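You operate a simulated robot arm through the tools that you are given. There is no shell and no other tool.

The job below is to be done with a simulated robot arm. You get a single attempt, and the scene is never put back.

JOB
Send the carton with black band down the rollers and wipe the dark smear off the deck.
Fine: use the pad with green band and put it back; shut the carton gate again; other cartons stay. What is to be rubbed or washed off counts as gone when no trace of it is left.

The check looks at the end state, three seconds after you hand in, the way a careful person would. Anything else that was tipped, shoved, dropped, spilled or broken makes it a failure.

ROBOT AND FRAMES
A 6-joint arm with a four-finger gripper, fixed in place. Base frame: the origin is on the floor under the middle of its stand, x ahead of it, y to its left, z up. Units: m, rad, N and s.
It reaches about 1.012 m from its shoulder. Its first joint turns from -2.897 to 2.897 rad. Payload 3.43 kg.
Tool frame: the origin (TCP) lies between the finger pads and is the grasp point; the fingertips stand 0.03 m ahead of it; z points along the fingers, y is the line along which they close. The gripper opens to 0.12 m; its body begins 0.085 m behind the TCP.
Orientation is told as [roll, pitch, yaw] about the base's x, y, z axes, in that order, counted from this pose: with the fingers straight down and closing along the base's y, the tool's x points along the base's -x, its y along +y and its z along -z.

CONTROLS
- The arm moves only by the tool step_arm. Its argument "steps" is a list that holds one entry, the list of rows, each a list of 7 numbers: the shift along the tool's x, y, z in m, then the turn, a rotation vector about the tool's x, y, z in rad, then the gripper command, from -1 (fully open) to 1 (shut), values between in proportion. In form: [[[tx, ty, tz, wx, wy, wz, hand], ...]]. A call has 1 to 20 rows; each row is the pose to reach, as a shift and turn from the pose commanded when the call began, along the tool's axes at that moment. Rows are played at 5 a second. More than 0.05 m and 0.15 rad between two rows, or a gripper value outside its range, and nothing of the call is played. A pose out of reach is approached as far as the arm can. The call stops where the force on the tool passes 80 N (or 10 N more than at its start, if that is more) or the arm is blocked; 0.2 s more then pass. The fingers move at their own pace (about 0.1362 m/s each) and stop on an object; they squeeze with about 28 N. The grip force told is the motor's: it shows also when the fingers shut on nothing. Time passes only in rows, and 0.2 s behind the last, so rows that repeat a pose let the fingers close. The reply holds the time, the measured pose of the TCP, the force on the tool along the base axes, the opening and the grip force, in the units named above and with some noise, with the torque about the TCP (base axes, N m) and any sound that the robot's microphone picked up.
- Cameras (640 x 400 px; columns grow to the right, rows downward): "scene" is fixed at [0.3999, -0.6489, 1.5568]; the picture's right is [0.84, -0.54, 0.00], its down [-0.29, -0.46, -0.84] and it looks along [0.45, 0.71, -0.55] (base axes); focal length 332 px, centre (320, 200). "wrist" rides on the gripper at [0.071, -0.017, -0.121] in the tool frame; the picture's right is [0.23, 0.97, 0.00], its down [-0.81, 0.19, -0.55] and it looks along [-0.54, 0.13, 0.83] (tool axes); focal length 275 px, centre (320, 200). There is no depth. A picture from a camera that has moved, and an enlarged one, comes with that camera's place and axes in the base frame and with its lens.
- capture(camera): a new picture of that camera. No time passes.
- close_up(camera, box): a new picture of the part [left, top, right, bottom] of that camera's present view, enlarged. No time passes.
- finish_job(): hands the job in; it is judged then, once.

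Places have to be worked out from the pictures, the camera data and where the tool is seen. Open the gripper and draw the arm clear of the work before you hand the job in, unless the task says otherwise.

The tools are called after ">>>" as a command line: name --argument value ..., lists and objects as JSON in quotes. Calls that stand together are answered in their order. step_arm: Moves the arm, as the interface text tells. Its arguments: {"type":"object","properties":{"steps":{"type":"array","items":{"type":"array","items":{"type":"array","items":{"type":"number"}}}}},"required":["steps"]} The other tools are called the same way: capture (camera) takes a picture; close_up (camera, box) takes an enlarged picture of a part of a camera's view; finish_job () hands the job in.

At the start:

```text
t: 0.0
tool_pos: [0.6005, 0.0626, 1.3688]
ee_rot: [0.002, -0.001, -0.001]
wrist_force: [-0.2, 0.8, 0.2]
ft_torque: [0.0, 0.01, 0.01]
gripper_width: 0.12
grip_force: 0.1
```

scene: 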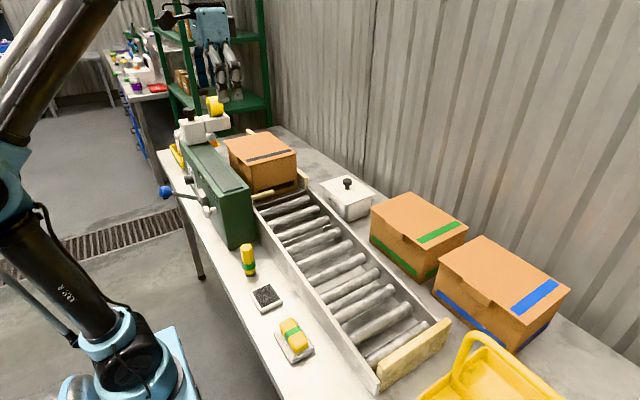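
wrist: 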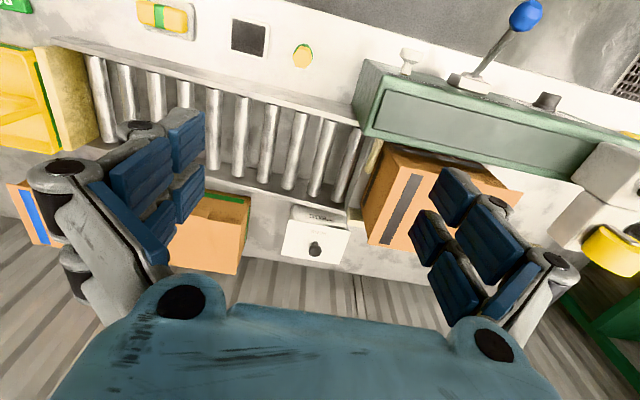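

I start by looking closer at the scene: the rollers, the carton with the black band, the gate, the pads, and the place of the smear.

>>> close_up --camera "scene" --box '[140, 90, 340, 215]'

>>> close_up --camera "scene" --box '[220, 230, 460, 380]'

>>> close_up --camera "scene" --box '[240, 160, 480, 310]'

>>> close_up --camera "wrist" --box '[320, 0, 640, 200]'

>>> close_up --camera "wrist" --box '[0, 0, 320, 200]'

```text
3.20 times, centred on (240, 152) of scene
camera zoom: at [0.3999, -0.6489, 1.5568], right [0.84, -0.54, 0.0], down [-0.29, -0.46, -0.84], along [0.45, 0.71, -0.55], focal length 1063 px, centre (576, 352)
```

zoom: 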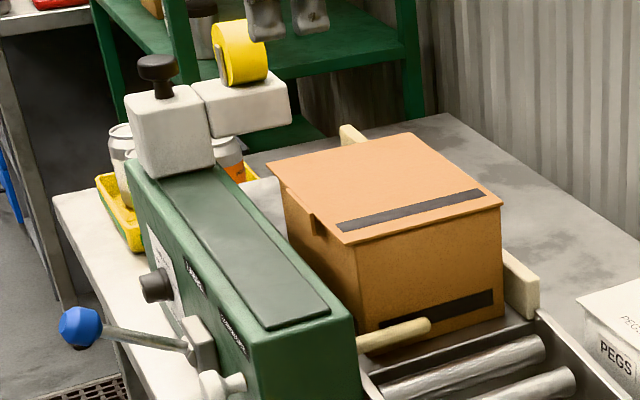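

```text
2.67 times, centred on (340, 305) of scene
camera zoom: at [0.3999, -0.6489, 1.5568], right [0.84, -0.54, 0.0], down [-0.29, -0.46, -0.84], along [0.45, 0.71, -0.55], focal length 886 px, centre (267, -80)
```

zoom: 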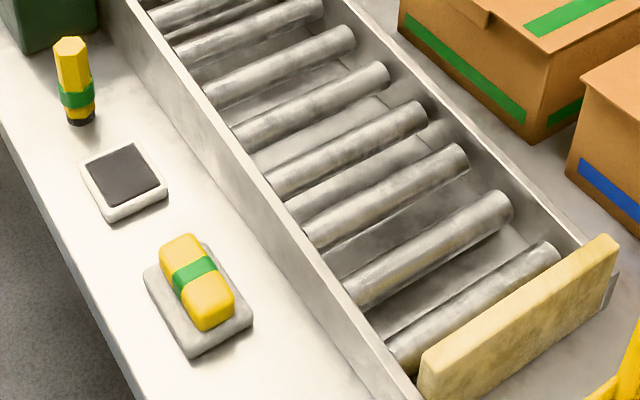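

```text
2.67 times, centred on (360, 235) of scene
camera zoom: at [0.3999, -0.6489, 1.5568], right [0.84, -0.54, 0.0], down [-0.29, -0.46, -0.84], along [0.45, 0.71, -0.55], focal length 886 px, centre (213, 107)
```

zoom: 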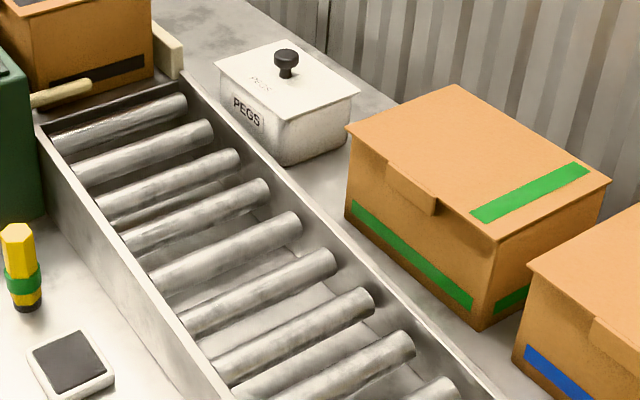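

```text
2.00 times, centred on (480, 100) of wrist
camera zoom: at [0.5293, 0.046, 1.4905], right [-0.23, 0.97, 0.0], down [0.81, 0.19, 0.55], along [0.54, 0.13, -0.83], focal length 551 px, centre (0, 400)
```

zoom: 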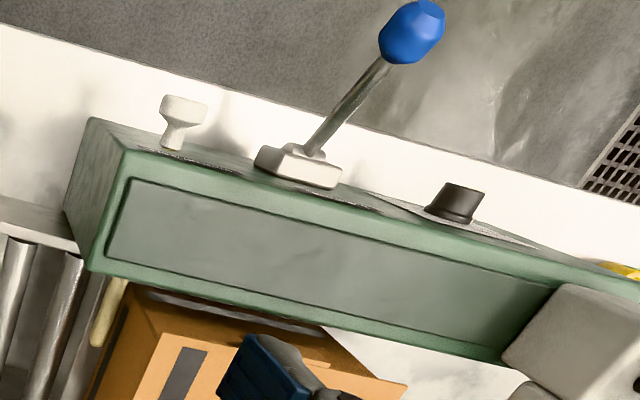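

```text
2.00 times, centred on (160, 100) of wrist
camera zoom: at [0.5293, 0.046, 1.4905], right [-0.23, 0.97, 0.0], down [0.81, 0.19, 0.55], along [0.54, 0.13, -0.83], focal length 551 px, centre (640, 400)
```

zoom: 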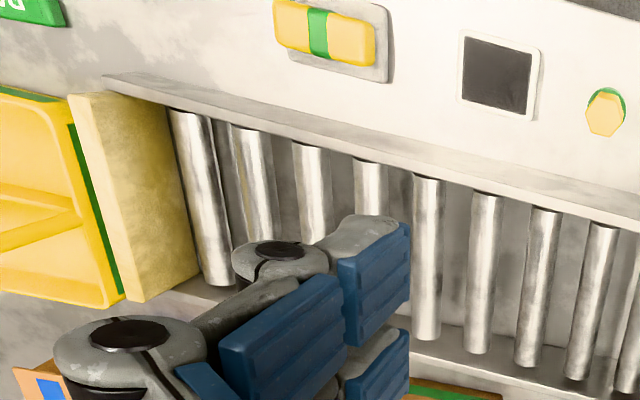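

The lever with the blue knob is near (0.46, 0.32, 1.03) and the pad near (0.60, -0.23, 0.89). I zoom harder on the machine's labels, the gate in front of the carton, and the deck.

>>> close_up --camera "scene" --box '[155, 150, 235, 200]'

>>> close_up --camera "scene" --box '[190, 170, 270, 220]'

>>> close_up --camera "scene" --box '[240, 165, 320, 215]'

>>> close_up --camera "scene" --box '[240, 120, 340, 182]'

>>> close_up --camera "scene" --box '[160, 90, 240, 140]'

>>> close_up --camera "wrist" --box '[340, 110, 500, 210]'

```text
8.00 times, centred on (195, 175) of scene
camera zoom: at [0.3999, -0.6489, 1.5568], right [0.84, -0.54, 0.0], down [-0.29, -0.46, -0.84], along [0.45, 0.71, -0.55], focal length 2658 px, centre (1320, 400)
```

zoom: 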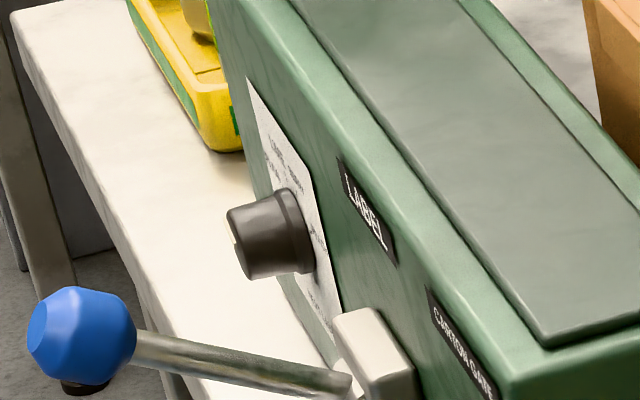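

```text
8.00 times, centred on (230, 195) of scene
camera zoom: at [0.3999, -0.6489, 1.5568], right [0.84, -0.54, 0.0], down [-0.29, -0.46, -0.84], along [0.45, 0.71, -0.55], focal length 2658 px, centre (1040, 240)
```

zoom: 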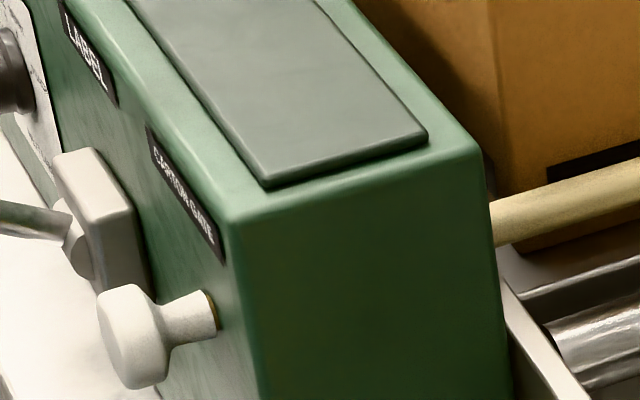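

```text
8.00 times, centred on (280, 190) of scene
camera zoom: at [0.3999, -0.6489, 1.5568], right [0.84, -0.54, 0.0], down [-0.29, -0.46, -0.84], along [0.45, 0.71, -0.55], focal length 2658 px, centre (640, 280)
```

zoom: 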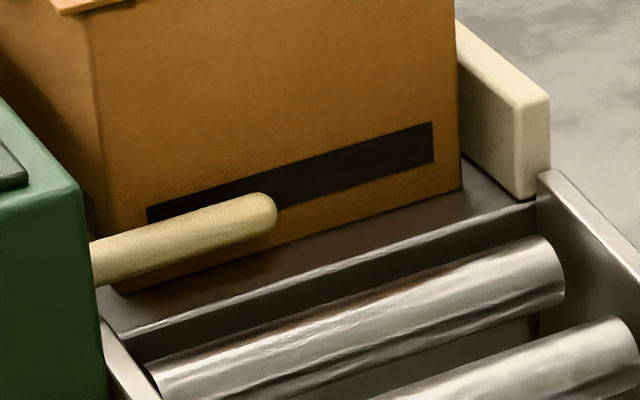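

```text
6.40 times, centred on (290, 151) of scene
camera zoom: at [0.3999, -0.6489, 1.5568], right [0.84, -0.54, 0.0], down [-0.29, -0.46, -0.84], along [0.45, 0.71, -0.55], focal length 2127 px, centre (512, 514)
```

zoom: 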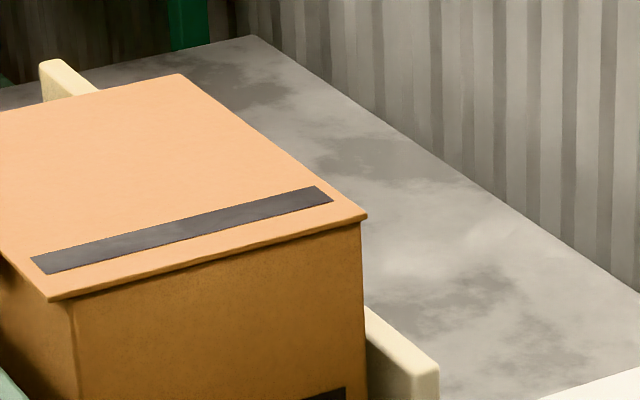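

```text
8.00 times, centred on (200, 115) of scene
camera zoom: at [0.3999, -0.6489, 1.5568], right [0.84, -0.54, 0.0], down [-0.29, -0.46, -0.84], along [0.45, 0.71, -0.55], focal length 2658 px, centre (1280, 880)
```

zoom: 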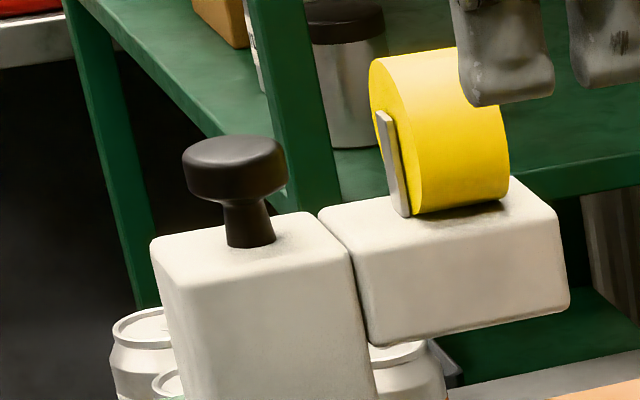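

```text
4.00 times, centred on (420, 160) of wrist
camera zoom: at [0.5293, 0.046, 1.4905], right [-0.23, 0.97, 0.0], down [0.81, 0.19, 0.55], along [0.54, 0.13, -0.83], focal length 1101 px, centre (-80, 360)
```

zoom: 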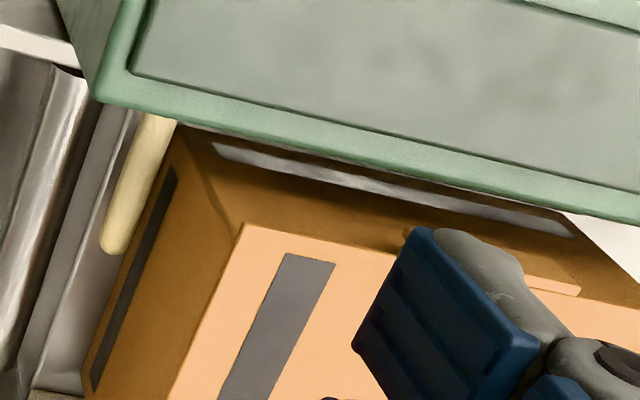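

The white pull knob (0.545, 0.20, 0.997) lines up with the gate rod (tip 0.764, 0.205, 0.99) and sits under the "CARTON GATE" plate, so pulling it toward -x should open the gate. I move the camera back to view the machine's face before touching anything.

>>> step_arm --steps '[[[0.025, 0.02, 0.012, 0, 0, 0, -1], [0.05, 0.04, 0.024, 0, 0, 0, -1], [0.075, 0.06, 0.036, 0, 0, 0, -1], [0.1, 0.08, 0.048, 0, 0, 0, -1], [0.125, 0.1, 0.06, 0, 0, 0, -1], [0.15, 0.12, 0.072, 0, 0, 0, -1], [0.175, 0.14, 0.084, 0, 0, 0, -1], [0.2, 0.16, 0.096, 0, 0, 0, -1], [0.225, 0.18, 0.108, 0, 0, 0, -1], [0.25, 0.2, 0.12, 0, 0, 0, -1]]]'

>>> capture --camera "wrist"

>>> capture --camera "scene"

```text
t: 2.2
tool_pos: [0.3343, 0.2635, 1.2525]
ee_rot: [0.003, -0.013, 0.001]
wrist_force: [0.6, -0.9, 0.3]
ft_torque: [0.03, -0.02, -0.02]
gripper_width: 0.1201
grip_force: 0.1
```

```text
taken
camera wrist: at [0.2611, 0.2458, 1.3725], right [-0.23, 0.97, 0.0], down [0.8, 0.19, 0.56], along [0.55, 0.13, -0.83], focal length 275 px, centre (320, 200)
```

wrist: 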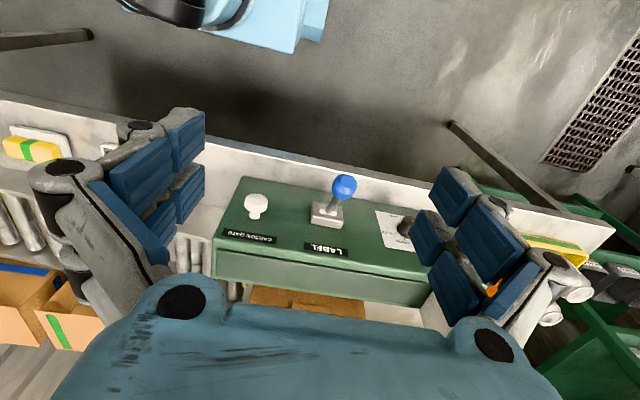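

```text
taken
```

scene: 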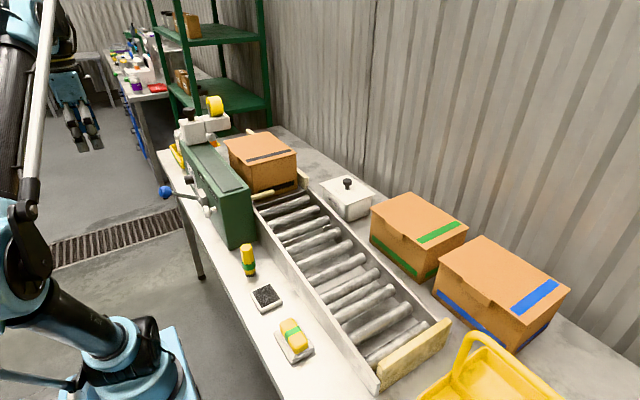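

Now the machine's face is visible with its plates. I zoom in to read which control is which.

>>> close_up --camera "wrist" --box '[200, 160, 440, 310]'

>>> close_up --camera "wrist" --box '[360, 190, 440, 240]'

>>> close_up --camera "wrist" --box '[0, 90, 130, 270]'

```text
2.67 times, centred on (320, 235) of wrist
camera zoom: at [0.2611, 0.2458, 1.3725], right [-0.23, 0.97, 0.0], down [0.8, 0.19, 0.56], along [0.55, 0.13, -0.83], focal length 734 px, centre (320, 107)
```

zoom: 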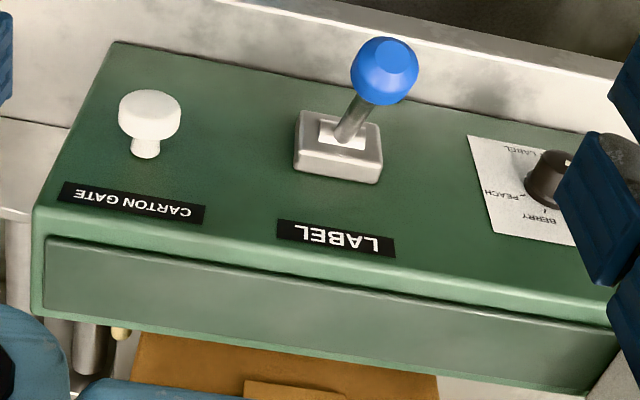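

```text
8.00 times, centred on (400, 215) of wrist
camera zoom: at [0.2611, 0.2458, 1.3725], right [-0.23, 0.97, 0.0], down [0.8, 0.19, 0.56], along [0.55, 0.13, -0.83], focal length 2202 px, centre (-320, 80)
```

zoom: 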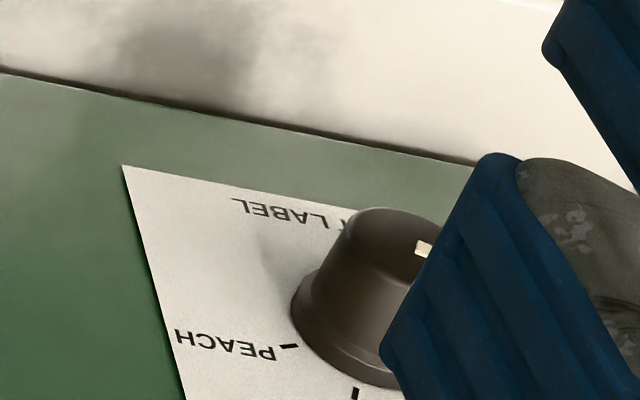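

```text
2.22 times, centred on (65, 180) of wrist
camera zoom: at [0.2611, 0.2458, 1.3725], right [-0.23, 0.97, 0.0], down [0.8, 0.19, 0.56], along [0.55, 0.13, -0.83], focal length 612 px, centre (887, 244)
```

zoom: 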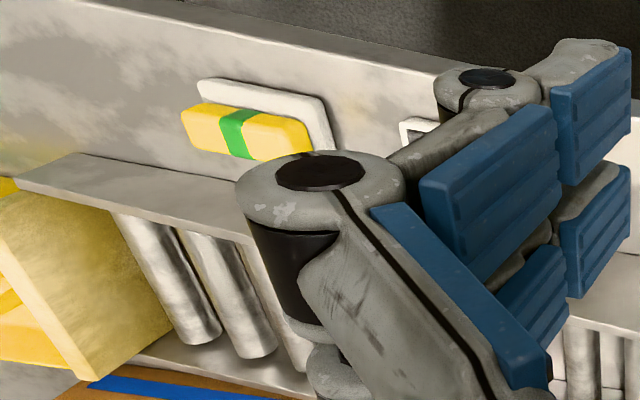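

The plates confirm it: the white knob is CARTON GATE, while the lever and the dial belong to LABEL and must stay untouched. I tilt the tool about 35° and go to a hover in front of and above the white knob.

>>> step_arm --steps '[[[-0.015, -0.0104, 0.0165, 0, -0.1, 0, -1], [-0.03, -0.0209, 0.033, 0, -0.2, 0, -1], [-0.045, -0.0313, 0.0494, 0, -0.305, 0, -1], [-0.06, -0.0417, 0.0659, 0, -0.41, 0, -1], [-0.075, -0.0522, 0.0823, 0, -0.51, 0, -1], [-0.0895, -0.0626, 0.0988, 0, -0.61, 0, -1], [-0.0895, -0.0626, 0.0988, 0, -0.61, 0, -1]]]'

>>> capture --camera "wrist"

>>> capture --camera "scene"

```text
t: 3.8
tool_pos: [0.4285, 0.1985, 1.1567]
ee_rot: [0.003, -0.626, -0.001]
wrist_force: [0.2, -0.3, 0.1]
ft_torque: [0.0, 0.01, 0.0]
gripper_width: 0.1203
grip_force: 0.0
```

```text
taken
camera wrist: at [0.2986, 0.1826, 1.213], right [-0.19, 0.97, -0.13], down [0.34, 0.19, 0.92], along [0.92, 0.13, -0.36], focal length 275 px, centre (320, 200)
```

wrist: 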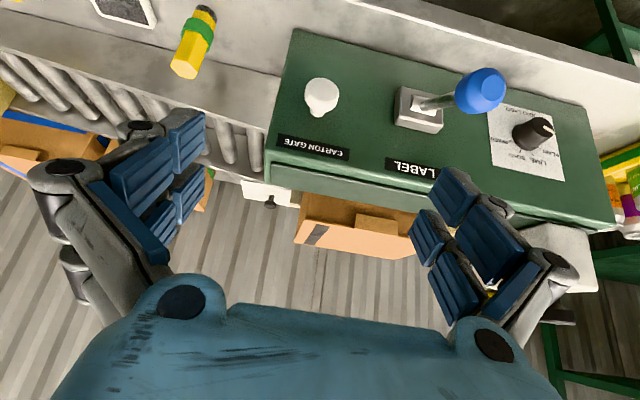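

```text
taken
```

scene: 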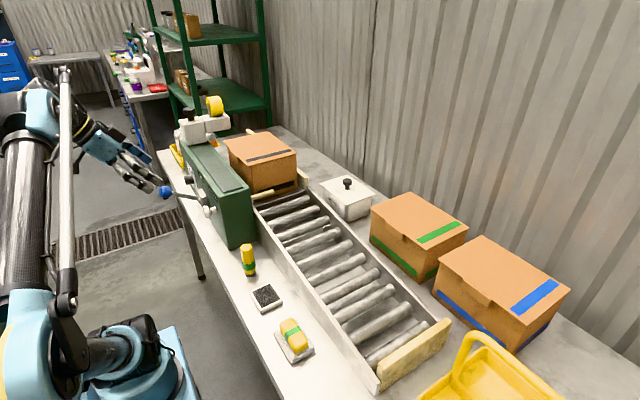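

The knob again triangulates to about (0.544, 0.202, 0.995). I zoom on it to judge head depth and stem before closing in.

>>> close_up --camera "wrist" --box '[250, 50, 410, 150]'

>>> close_up --camera "scene" --box '[80, 130, 240, 230]'

```text
4.00 times, centred on (330, 100) of wrist
camera zoom: at [0.2986, 0.1826, 1.213], right [-0.19, 0.97, -0.13], down [0.34, 0.19, 0.92], along [0.92, 0.13, -0.36], focal length 1101 px, centre (280, 600)
```

zoom: 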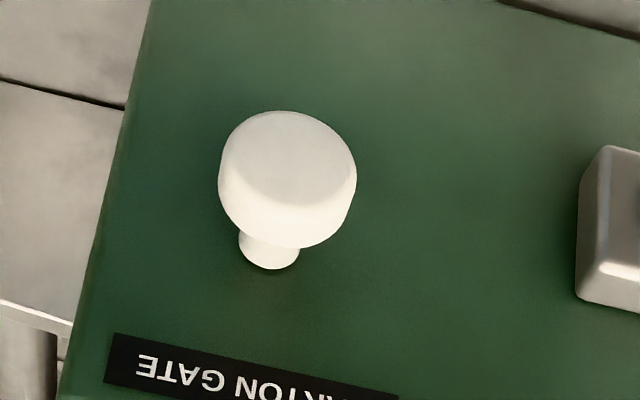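

```text
4.00 times, centred on (160, 180) of scene
camera zoom: at [0.3999, -0.6489, 1.5568], right [0.84, -0.54, 0.0], down [-0.29, -0.46, -0.84], along [0.45, 0.71, -0.55], focal length 1329 px, centre (960, 280)
```

zoom: 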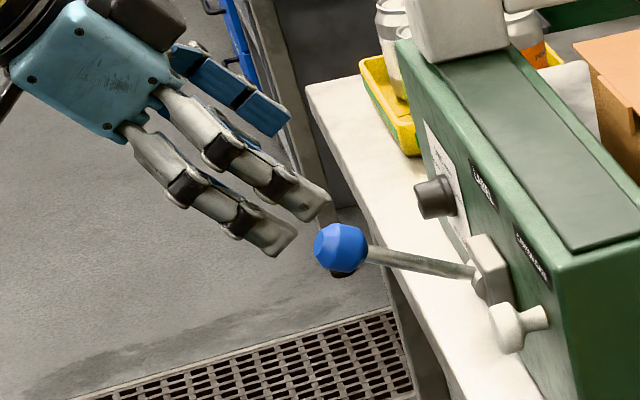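

The knob head's front is at x≈0.534, diameter ≈0.038, and the machine face is at x≈0.577. I advance along the tool axis to 0.1 m short of the knob with the fingers half closed (~0.075 m).

>>> step_arm --steps '[[[0.003, 0.001, 0.0225, 0, 0, 0, -0.25], [0.006, 0.0015, 0.045, 0, 0, 0, -0.25], [0.009, 0.0022, 0.0675, 0, 0, 0, -0.25], [0.0122, 0.003, 0.09, 0, 0, 0, -0.25], [0.0122, 0.003, 0.09, 0, 0, 0, -0.25]]]'

>>> capture --camera "wrist"

>>> close_up --camera "scene" --box '[120, 120, 280, 220]'

```text
t: 5.0
tool_pos: [0.4701, 0.2012, 1.0748]
ee_rot: [0.004, -0.623, -0.001]
wrist_force: [-0.1, 0.3, -0.9]
ft_torque: [0.01, -0.01, 0.03]
gripper_width: 0.0749
grip_force: 0.1
```

```text
taken
camera wrist: at [0.3412, 0.185, 1.1319], right [-0.19, 0.97, -0.13], down [0.34, 0.19, 0.92], along [0.92, 0.13, -0.36], focal length 275 px, centre (320, 200)
```

wrist: 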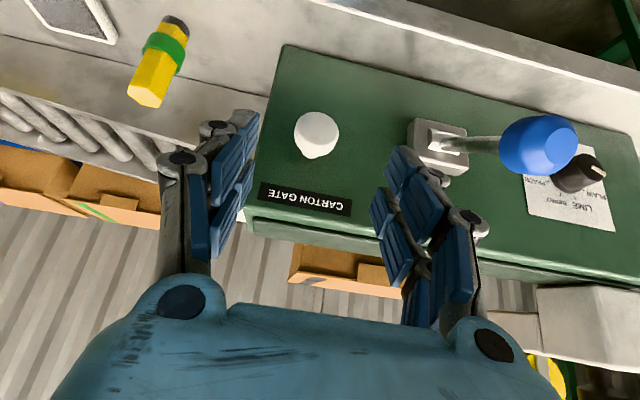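

```text
4.00 times, centred on (200, 170) of scene
camera zoom: at [0.3999, -0.6489, 1.5568], right [0.84, -0.54, 0.0], down [-0.29, -0.46, -0.84], along [0.45, 0.71, -0.55], focal length 1329 px, centre (800, 320)
```

zoom: 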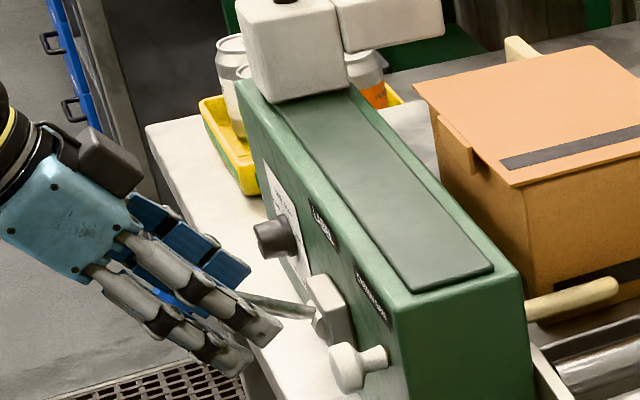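

The alignment is as planned and the blue knob has about 2.5 cm lateral clearance. I advance 6 cm along the tool axis and check again.

>>> step_arm --steps '[[[0, 0, 0.02, 0, 0, 0, -0.25], [0, 0, 0.04, 0, 0, 0, -0.25], [0, 0, 0.06, 0, 0, 0, -0.25]]]'

>>> capture --camera "wrist"

>>> close_up --camera "scene" --box '[150, 150, 270, 225]'

```text
t: 5.8
tool_pos: [0.5061, 0.202, 1.0267]
ee_rot: [0.004, -0.621, -0.002]
wrist_force: [0.5, 0.5, 0.7]
ft_torque: [0.03, 0.03, 0.0]
gripper_width: 0.0752
grip_force: 0.0
```

```text
taken
camera wrist: at [0.3769, 0.1856, 1.0836], right [-0.19, 0.97, -0.13], down [0.34, 0.19, 0.92], along [0.92, 0.13, -0.36], focal length 275 px, centre (320, 200)
```

wrist: 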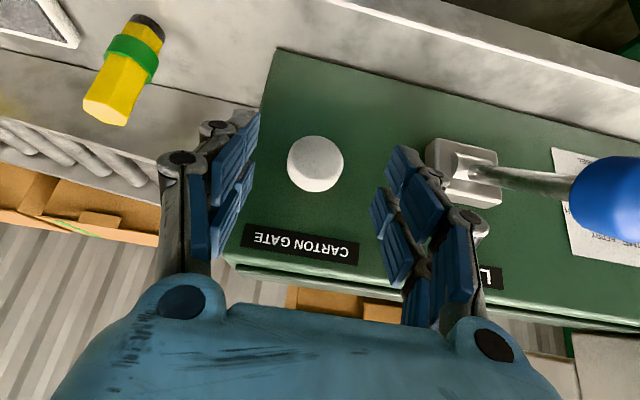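

```text
5.33 times, centred on (210, 188) of scene
camera zoom: at [0.3999, -0.6489, 1.5568], right [0.84, -0.54, 0.0], down [-0.29, -0.46, -0.84], along [0.45, 0.71, -0.55], focal length 1772 px, centre (907, 267)
```

zoom: 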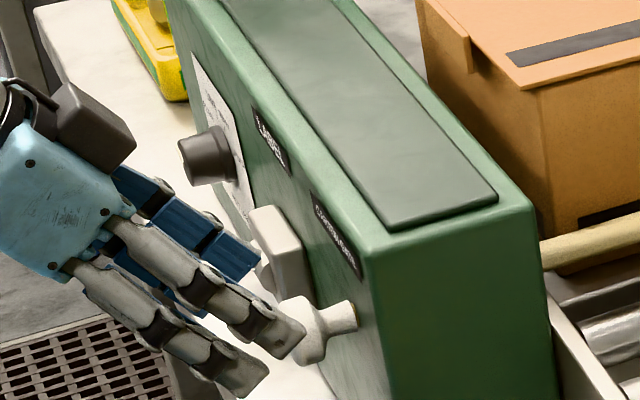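

The knob head sits centred between the two finger pairs. I advance the remaining 3.8 cm and then look before closing.

>>> step_arm --steps '[[[0, 0, 0.015, 0, 0, 0, -0.25], [0, 0, 0.028, 0, 0, 0, -0.25], [0, 0, 0.038, 0, 0, 0, -0.25]]]'

>>> capture --camera "wrist"

>>> close_up --camera "scene" --box '[150, 150, 270, 225]'

```text
t: 6.6
tool_pos: [0.5267, 0.203, 0.9957]
ee_rot: [0.002, -0.622, -0.003]
wrist_force: [0.0, -0.1, -0.5]
ft_torque: [0.01, -0.05, 0.03]
gripper_width: 0.0751
grip_force: 0.1
```

```text
taken
camera wrist: at [0.3988, 0.1864, 1.0523], right [-0.19, 0.97, -0.13], down [0.34, 0.19, 0.92], along [0.92, 0.13, -0.36], focal length 275 px, centre (320, 200)
```

wrist: 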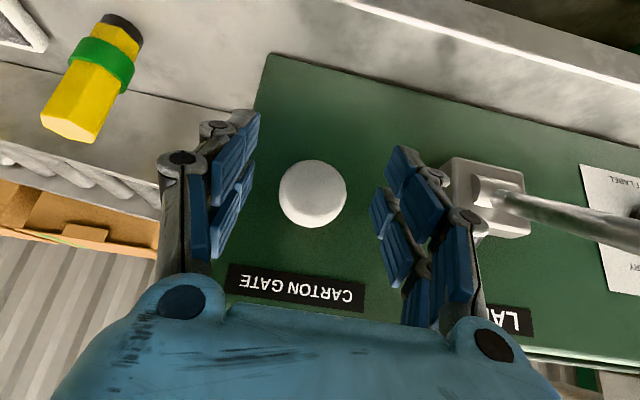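

```text
5.33 times, centred on (210, 188) of scene
camera zoom: at [0.3999, -0.6489, 1.5568], right [0.84, -0.54, 0.0], down [-0.29, -0.46, -0.84], along [0.45, 0.71, -0.55], focal length 1772 px, centre (907, 267)
```

zoom: 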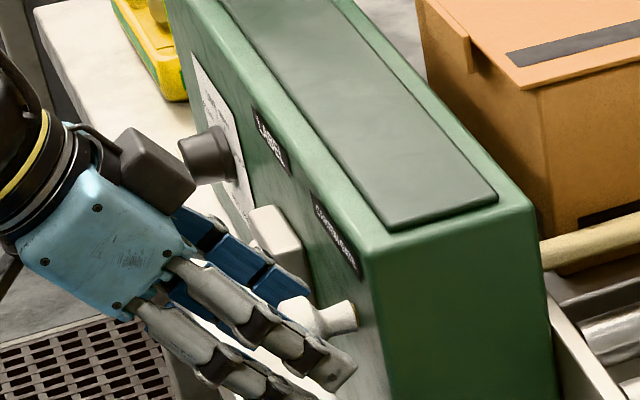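

The head is between the pads. I close the gripper and hold a few rows.

>>> step_arm --steps '[[[0, 0, 0, 0, 0, 0, 1], [0, 0, 0, 0, 0, 0, 1], [0, 0, 0, 0, 0, 0, 1], [0, 0, 0, 0, 0, 0, 1]]]'

>>> capture --camera "wrist"

>>> close_up --camera "scene" --box '[150, 150, 270, 225]'

```text
t: 7.6
tool_pos: [0.5281, 0.202, 0.9947]
ee_rot: [0.002, -0.624, -0.001]
wrist_force: [0.4, -32.8, 0.4]
ft_torque: [-0.29, -0.17, -0.75]
gripper_width: 0.0364
grip_force: 44.8
```

```text
taken
camera wrist: at [0.3987, 0.185, 1.0524], right [-0.19, 0.97, -0.13], down [0.34, 0.19, 0.92], along [0.92, 0.13, -0.36], focal length 275 px, centre (320, 200)
```

wrist: 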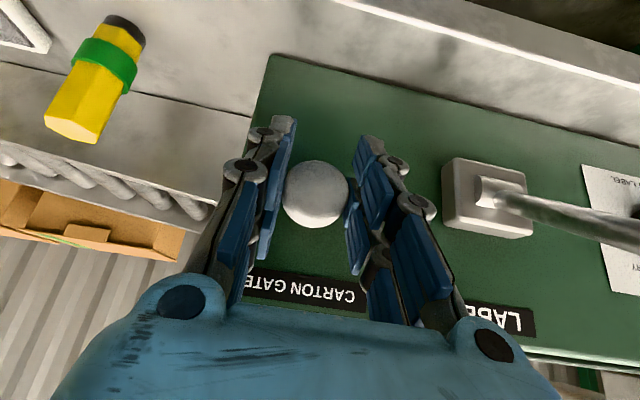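

```text
5.33 times, centred on (210, 188) of scene
camera zoom: at [0.3999, -0.6489, 1.5568], right [0.84, -0.54, 0.0], down [-0.29, -0.46, -0.84], along [0.45, 0.71, -0.55], focal length 1772 px, centre (907, 267)
```

zoom: 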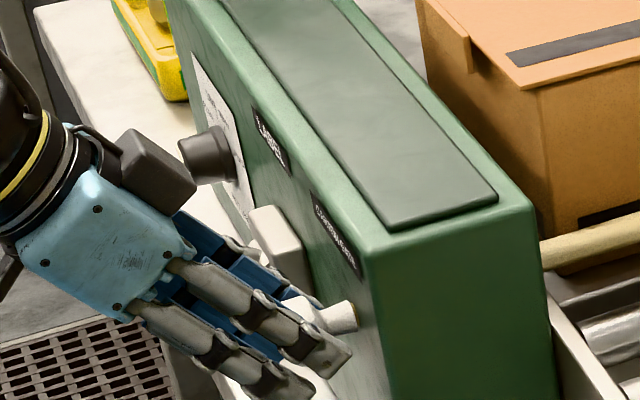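

Gripped at 0.036 m but with a sideways load of -33 N, so the knob lies a little toward -y of the gripper's centre. I shift 3 mm in -y to relieve it.

>>> step_arm --steps '[[[0, -0.0015, 0, 0, 0, 0, 1], [0, -0.003, 0, 0, 0, 0, 1], [0, -0.003, 0, 0, 0, 0, 1]]]'

```text
t: 8.4
tool_pos: [0.5287, 0.2023, 0.9948]
ee_rot: [0.005, -0.62, -0.001]
wrist_force: [-1.8, 12.7, -8.4]
ft_torque: [0.35, 0.57, 0.41]
gripper_width: 0.0363
grip_force: 45.3
```

The load is now small. I pull the knob straight back along -x, 3 cm at first, watching force and the rod.

>>> step_arm --steps '[[[0.0041, 0.0005, -0.0029, 0, 0, 0, 1], [0.0123, 0.0008, -0.0086, 0, 0, 0, 1], [0.0246, 0.0008, -0.0172, 0, 0, 0, 1], [0.0246, 0.0008, -0.0172, 0, 0, 0, 1]]]'

>>> capture --camera "wrist"

>>> close_up --camera "scene" --box '[180, 130, 340, 230]'

```text
t: 9.4
tool_pos: [0.4994, 0.2028, 0.9949]
ee_rot: [0.002, -0.622, -0.001]
wrist_force: [0.0, 2.3, -12.4]
ft_torque: [-0.08, 0.42, -0.02]
gripper_width: 0.0358
grip_force: 44.8
```

```text
taken
camera wrist: at [0.3692, 0.1848, 1.0526], right [-0.19, 0.97, -0.13], down [0.34, 0.19, 0.92], along [0.92, 0.13, -0.36], focal length 275 px, centre (320, 200)
```

wrist: 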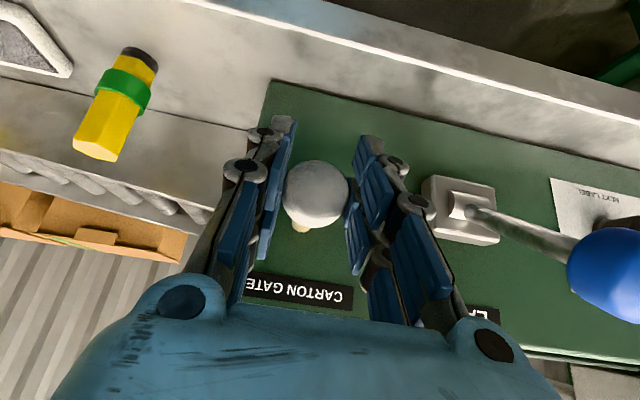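

```text
4.00 times, centred on (260, 180) of scene
camera zoom: at [0.3999, -0.6489, 1.5568], right [0.84, -0.54, 0.0], down [-0.29, -0.46, -0.84], along [0.45, 0.71, -0.55], focal length 1329 px, centre (560, 280)
```

zoom: 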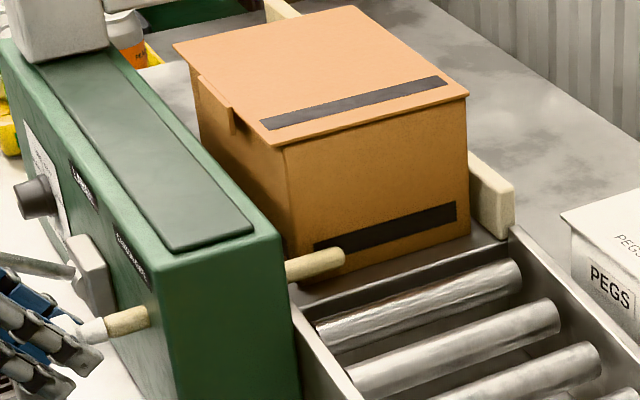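

The rod slides freely and the tip has come back about 3 cm. I keep pulling in -x another 4 cm.

>>> step_arm --steps '[[[0.0123, 0, -0.0086, 0, 0, 0, 1], [0.0246, 0, -0.0172, 0, 0, 0, 1], [0.0328, 0, -0.0229, 0, 0, 0, 1], [0.0328, 0, -0.0229, 0, 0, 0, 1]]]'

>>> close_up --camera "scene" --box '[180, 130, 340, 230]'

```text
t: 10.4
tool_pos: [0.4578, 0.2029, 0.9956]
ee_rot: [0.003, -0.623, -0.002]
wrist_force: [-0.7, 5.7, -3.6]
ft_torque: [0.04, -0.19, 0.13]
gripper_width: 0.0363
grip_force: 44.7
```

```text
4.00 times, centred on (260, 180) of scene
camera zoom: at [0.3999, -0.6489, 1.5568], right [0.84, -0.54, 0.0], down [-0.29, -0.46, -0.84], along [0.45, 0.71, -0.55], focal length 1329 px, centre (560, 280)
```

zoom: 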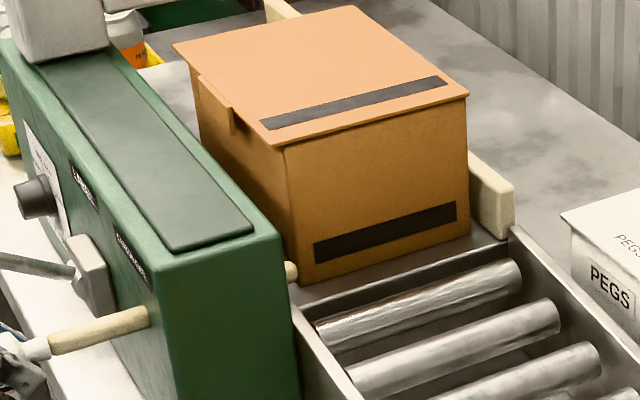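

The rod tip is nearly inside the machine and the carton has not moved yet. I pull 2 cm more to retract it fully.

>>> step_arm --steps '[[[0.0082, 0, -0.0057, 0, 0, 0, 1], [0.0164, 0, -0.0115, 0, 0, 0, 1], [0.0164, 0, -0.0115, 0, 0, 0, 1]]]'

>>> capture --camera "scene"

>>> close_up --camera "scene" --box '[180, 130, 340, 230]'

```text
t: 11.2
tool_pos: [0.4387, 0.202, 0.9947]
ee_rot: [0.001, -0.624, 0.001]
wrist_force: [-0.2, 1.2, 5.6]
ft_torque: [-0.12, -0.34, 0.07]
gripper_width: 0.0362
grip_force: 44.5
```

```text
taken
```

scene: 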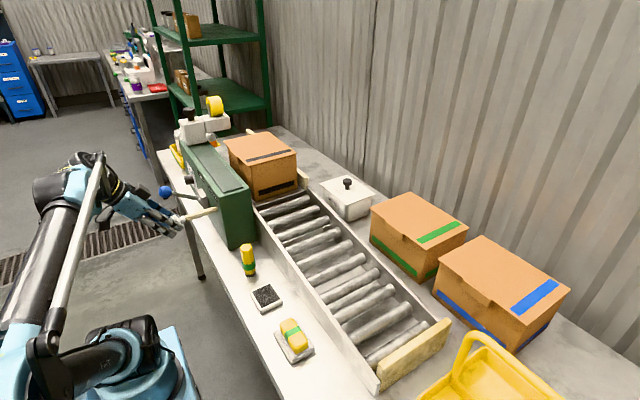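

```text
4.00 times, centred on (260, 180) of scene
camera zoom: at [0.3999, -0.6489, 1.5568], right [0.84, -0.54, 0.0], down [-0.29, -0.46, -0.84], along [0.45, 0.71, -0.55], focal length 1329 px, centre (560, 280)
```

zoom: 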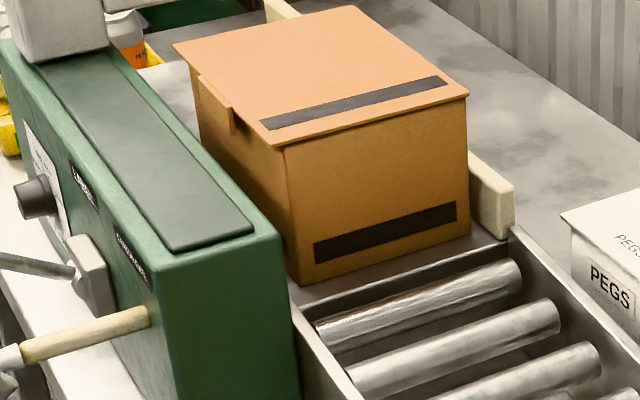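

The rod is now fully inside the machine and there is no spring load, but the carton stays put, so it will need a push from behind. I open the fingers slightly and lift straight up off the knob.

>>> step_arm --steps '[[[0, 0, 0, 0, 0, 0, -0.25], [0, 0, 0, 0, 0, 0, -0.25], [0, 0, 0, 0, 0, 0, -0.25], [-0.0172, 0, -0.0246, 0, 0, 0, -0.25], [-0.0401, 0, -0.0574, 0, 0, 0, -0.25], [-0.063, 0, -0.0902, 0, 0, 0, -0.25], [-0.086, 0, -0.123, 0, 0, 0, -0.25], [-0.1146, 0, -0.164, 0, 0, 0, -0.25]]]'

>>> capture --camera "wrist"

>>> capture --camera "scene"

```text
t: 13.0
tool_pos: [0.4349, 0.2015, 1.1944]
ee_rot: [0.002, -0.623, -0.002]
wrist_force: [0.3, 0.3, 0.6]
ft_torque: [-0.04, 0.0, 0.02]
gripper_width: 0.075
grip_force: 0.0
```

```text
taken
camera wrist: at [0.3052, 0.1843, 1.2511], right [-0.19, 0.97, -0.13], down [0.34, 0.19, 0.92], along [0.92, 0.13, -0.36], focal length 275 px, centre (320, 200)
```

wrist: 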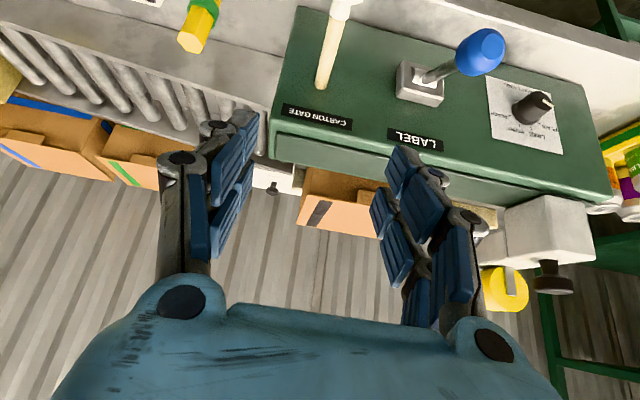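

```text
taken
```

scene: 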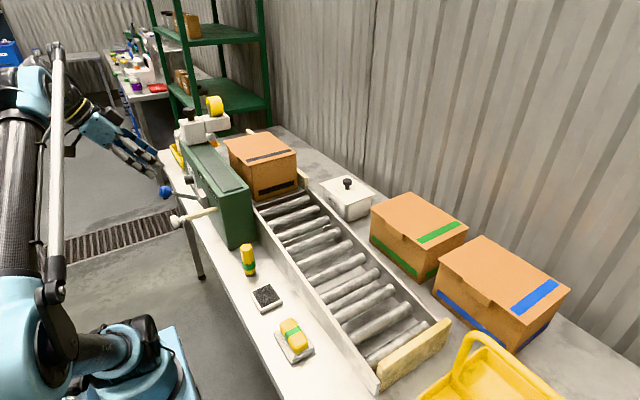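

The gate stays open and the knob rests pulled out. I raise the arm, return the tool to vertical and move over the conveyor to look at the deck and the carton's rear from above.

>>> step_arm --steps '[[[-0.0362, -0.0071, -0.0106, 0, 0.0871, 0, -0.25], [-0.0724, -0.0143, -0.0213, 0, 0.1743, 0, -0.25], [-0.1086, -0.0214, -0.0319, 0, 0.2614, 0, -0.25], [-0.1447, -0.0286, -0.0425, 0, 0.3486, 0, -0.25], [-0.1809, -0.0357, -0.0531, 0, 0.4357, 0, -0.25], [-0.2171, -0.0429, -0.0638, 0, 0.5229, 0, -0.25], [-0.2533, -0.05, -0.0744, 0, 0.61, 0, -0.25]]]'

>>> capture --camera "wrist"

```text
t: 14.6
tool_pos: [0.5946, 0.1499, 1.4045]
ee_rot: [0.002, -0.01, -0.001]
wrist_force: [-2.1, 0.3, 0.1]
ft_torque: [0.01, -0.17, 0.0]
gripper_width: 0.075
grip_force: 0.1
```

```text
taken
camera wrist: at [0.5214, 0.1323, 1.5245], right [-0.23, 0.97, 0.0], down [0.8, 0.19, 0.56], along [0.55, 0.13, -0.83], focal length 275 px, centre (320, 200)
```

wrist: 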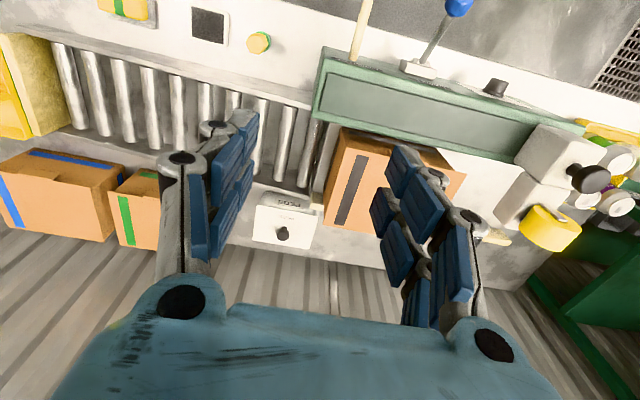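

I zoom on the carton's rear and the applicator to find clearances.

>>> close_up --camera "wrist" --box '[400, 90, 640, 260]'

>>> close_up --camera "wrist" --box '[240, 30, 480, 240]'

```text
2.35 times, centred on (520, 175) of wrist
camera zoom: at [0.5214, 0.1323, 1.5245], right [-0.23, 0.97, 0.0], down [0.8, 0.19, 0.56], along [0.55, 0.13, -0.83], focal length 648 px, centre (-151, 259)
```

zoom: 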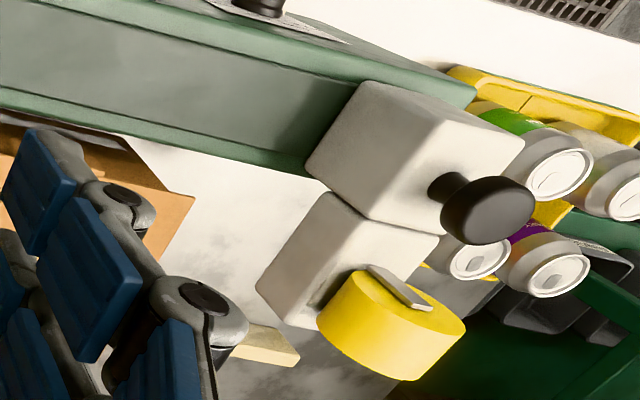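

```text
1.90 times, centred on (360, 135) of wrist
camera zoom: at [0.5214, 0.1323, 1.5245], right [-0.23, 0.97, 0.0], down [0.8, 0.19, 0.56], along [0.55, 0.13, -0.83], focal length 524 px, centre (244, 324)
```

zoom: 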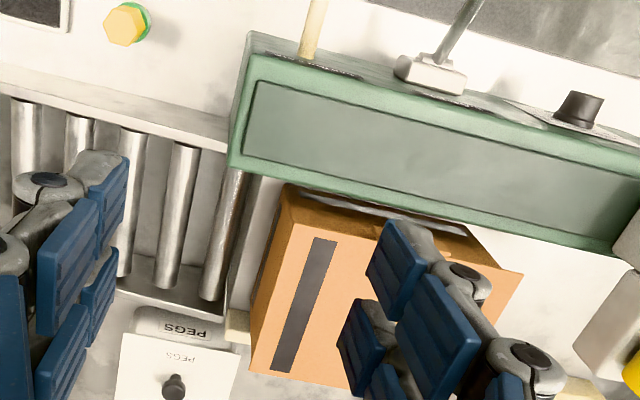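

The applicator's overhanging block ends near (0.75, 0.51, 1.12), leaving about 7 cm behind the carton's rear (y≈0.443, top z≈1.096). I'll hook the fingers over the rear edge from the front side, so I first yaw the tool 90° and move above the carton.

>>> step_arm --steps '[[[-0.0171, 0.015, 0.0, 0, 0, -0.131, 0.167], [-0.0342, 0.03, 0.0, 0, 0, -0.262, 0.167], [-0.0513, 0.045, 0.0, 0, 0, -0.393, 0.167], [-0.0683, 0.06, 0.0, 0, 0, -0.524, 0.167], [-0.0854, 0.075, 0.01, 0, 0, -0.654, 0.167], [-0.1025, 0.09, 0.02, 0, 0, -0.785, 0.167], [-0.1196, 0.105, 0.03, 0, 0, -0.916, 0.167], [-0.1367, 0.12, 0.045, 0, 0, -1.047, 0.167], [-0.1538, 0.135, 0.06, 0, 0, -1.178, 0.167], [-0.1708, 0.15, 0.075, 0, 0, -1.309, 0.167], [-0.1879, 0.165, 0.09, 0, 0, -1.44, 0.167], [-0.205, 0.18, 0.105, 0, 0, -1.571, 0.167]]]'

>>> capture --camera "wrist"

>>> capture --camera "scene"

```text
t: 17.2
tool_pos: [0.8022, 0.3304, 1.2998]
ee_rot: [-0.012, -0.002, 1.574]
wrist_force: [-0.5, -0.1, -0.2]
ft_torque: [0.04, -0.03, 0.01]
gripper_width: 0.0499
grip_force: 0.1
```

```text
taken
camera wrist: at [0.8169, 0.2594, 1.4219], right [-0.97, -0.23, -0.01], down [-0.2, 0.81, 0.55], along [-0.12, 0.54, -0.83], focal length 275 px, centre (320, 200)
```

wrist: 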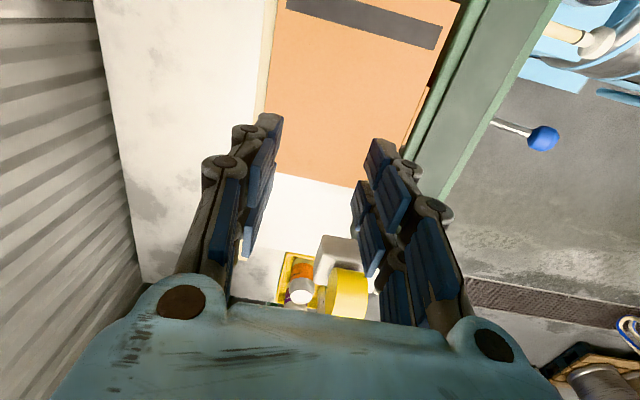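

```text
taken
```

scene: 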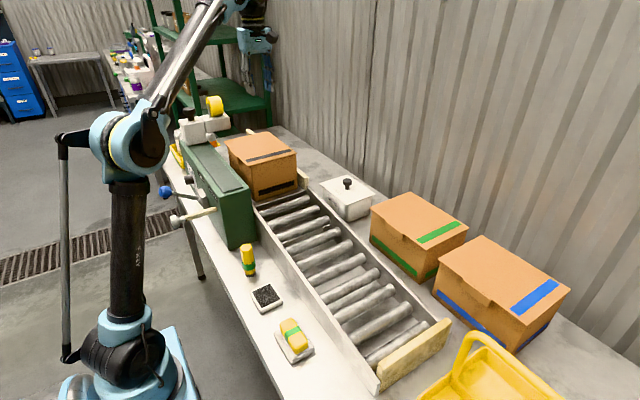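

The carton's rear edge measures y≈0.444. I zoom on the area behind it to see the deck, the applicator and any smear.

>>> close_up --camera "wrist" --box '[230, 150, 390, 330]'

>>> close_up --camera "wrist" --box '[80, 0, 280, 125]'

```text
2.22 times, centred on (310, 240) of wrist
camera zoom: at [0.8169, 0.2594, 1.4219], right [-0.97, -0.23, -0.01], down [-0.2, 0.81, 0.55], along [-0.12, 0.54, -0.83], focal length 612 px, centre (342, 111)
```

zoom: 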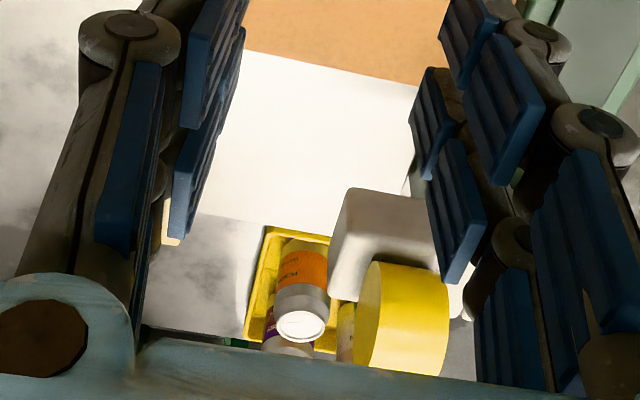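

```text
3.20 times, centred on (180, 62) of wrist
camera zoom: at [0.8169, 0.2594, 1.4219], right [-0.97, -0.23, -0.01], down [-0.2, 0.81, 0.55], along [-0.12, 0.54, -0.83], focal length 881 px, centre (768, 640)
```

zoom: 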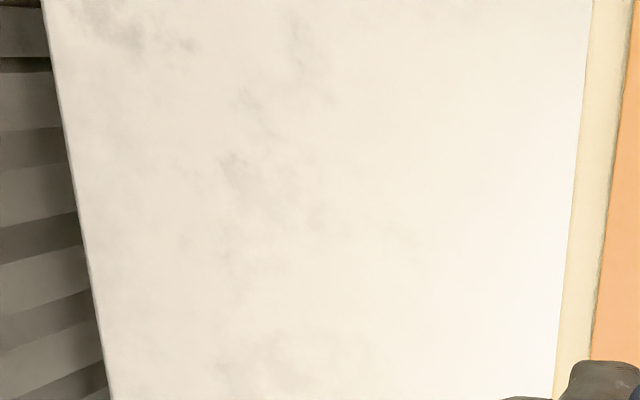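

The deck behind the carton is clean, so the smear is likely hidden under the carton. I tilt the tool 25° toward +y and move to a hover just beyond the rear edge.

>>> step_arm --steps '[[[-0.028, 0.0004, 0.022, 0, -0.088, 0, 0.167], [-0.056, 0.0008, 0.044, 0, -0.176, 0, 0.167], [-0.084, 0.0012, 0.066, 0, -0.264, 0, 0.167], [-0.112, 0.0016, 0.088, 0, -0.352, 0, 0.167], [-0.14, 0.002, 0.11, 0, -0.44, 0, 0.167], [-0.14, 0.002, 0.11, 0, -0.44, 0, 0.167]]]'

>>> capture --camera "wrist"

>>> close_up --camera "scene" --box '[160, 60, 340, 190]'

```text
t: 18.6
tool_pos: [0.8036, 0.4713, 1.1897]
ee_rot: [-0.012, -0.441, 1.575]
wrist_force: [0.5, 0.7, -0.4]
ft_torque: [0.0, 0.03, 0.0]
gripper_width: 0.0499
grip_force: 0.1
```

```text
taken
camera wrist: at [0.8184, 0.3543, 1.2696], right [-0.97, -0.21, -0.11], down [-0.2, 0.5, 0.84], along [-0.12, 0.84, -0.52], focal length 275 px, centre (320, 200)
```

wrist: 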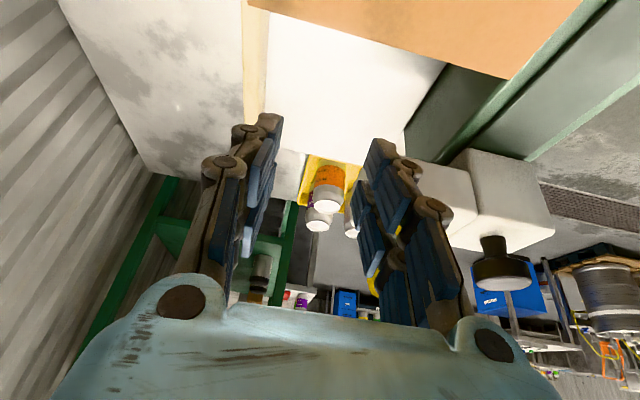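

```text
3.08 times, centred on (250, 125) of scene
camera zoom: at [0.3999, -0.6489, 1.5568], right [0.84, -0.54, 0.0], down [-0.29, -0.46, -0.84], along [0.45, 0.71, -0.55], focal length 1022 px, centre (535, 431)
```

zoom: 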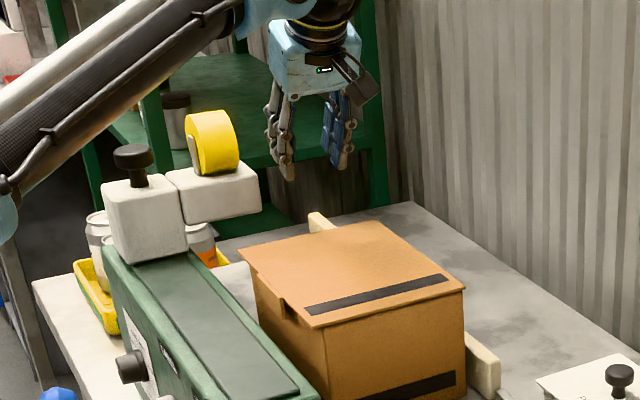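

Clearances look fine with the fingers behind the carton and beside the applicator block. I lower the fingers behind the carton's rear edge to TCP ≈(0.805, 0.50, 1.085).

>>> step_arm --steps '[[[0.0047, -0.0003, 0.0268, 0, 0, 0, 0.167], [0.0094, -0.0007, 0.0536, 0, 0, 0, 0.167], [0.014, -0.001, 0.0804, 0, 0, 0, 0.167], [0.0187, -0.0014, 0.1072, 0, 0, 0, 0.167], [0.0187, -0.0014, 0.1072, 0, 0, 0, 0.167]]]'

>>> capture --camera "wrist"

>>> close_up --camera "scene" --box '[160, 60, 340, 190]'

```text
t: 19.8
tool_pos: [0.8031, 0.5004, 1.0865]
ee_rot: [-0.014, -0.442, 1.577]
wrist_force: [0.3, 1.2, 0.1]
ft_torque: [0.0, -0.01, 0.01]
gripper_width: 0.0498
grip_force: 0.0
```

```text
taken
camera wrist: at [0.8177, 0.3828, 1.166], right [-0.97, -0.21, -0.11], down [-0.2, 0.5, 0.84], along [-0.12, 0.84, -0.53], focal length 275 px, centre (320, 200)
```

wrist: 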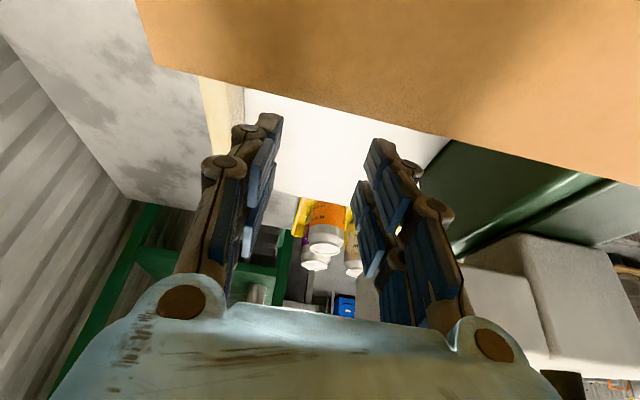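

```text
3.08 times, centred on (250, 125) of scene
camera zoom: at [0.3999, -0.6489, 1.5568], right [0.84, -0.54, 0.0], down [-0.29, -0.46, -0.84], along [0.45, 0.71, -0.55], focal length 1022 px, centre (535, 431)
```

zoom: 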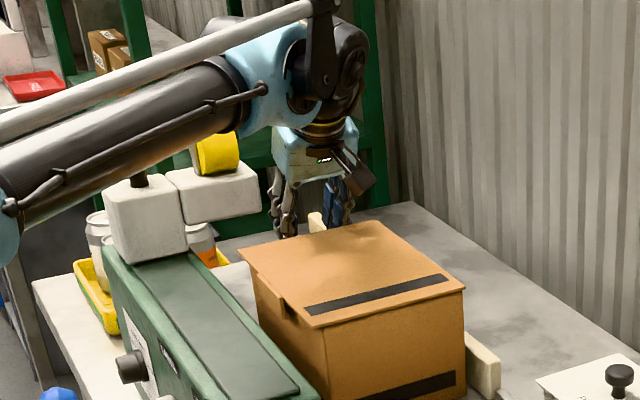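

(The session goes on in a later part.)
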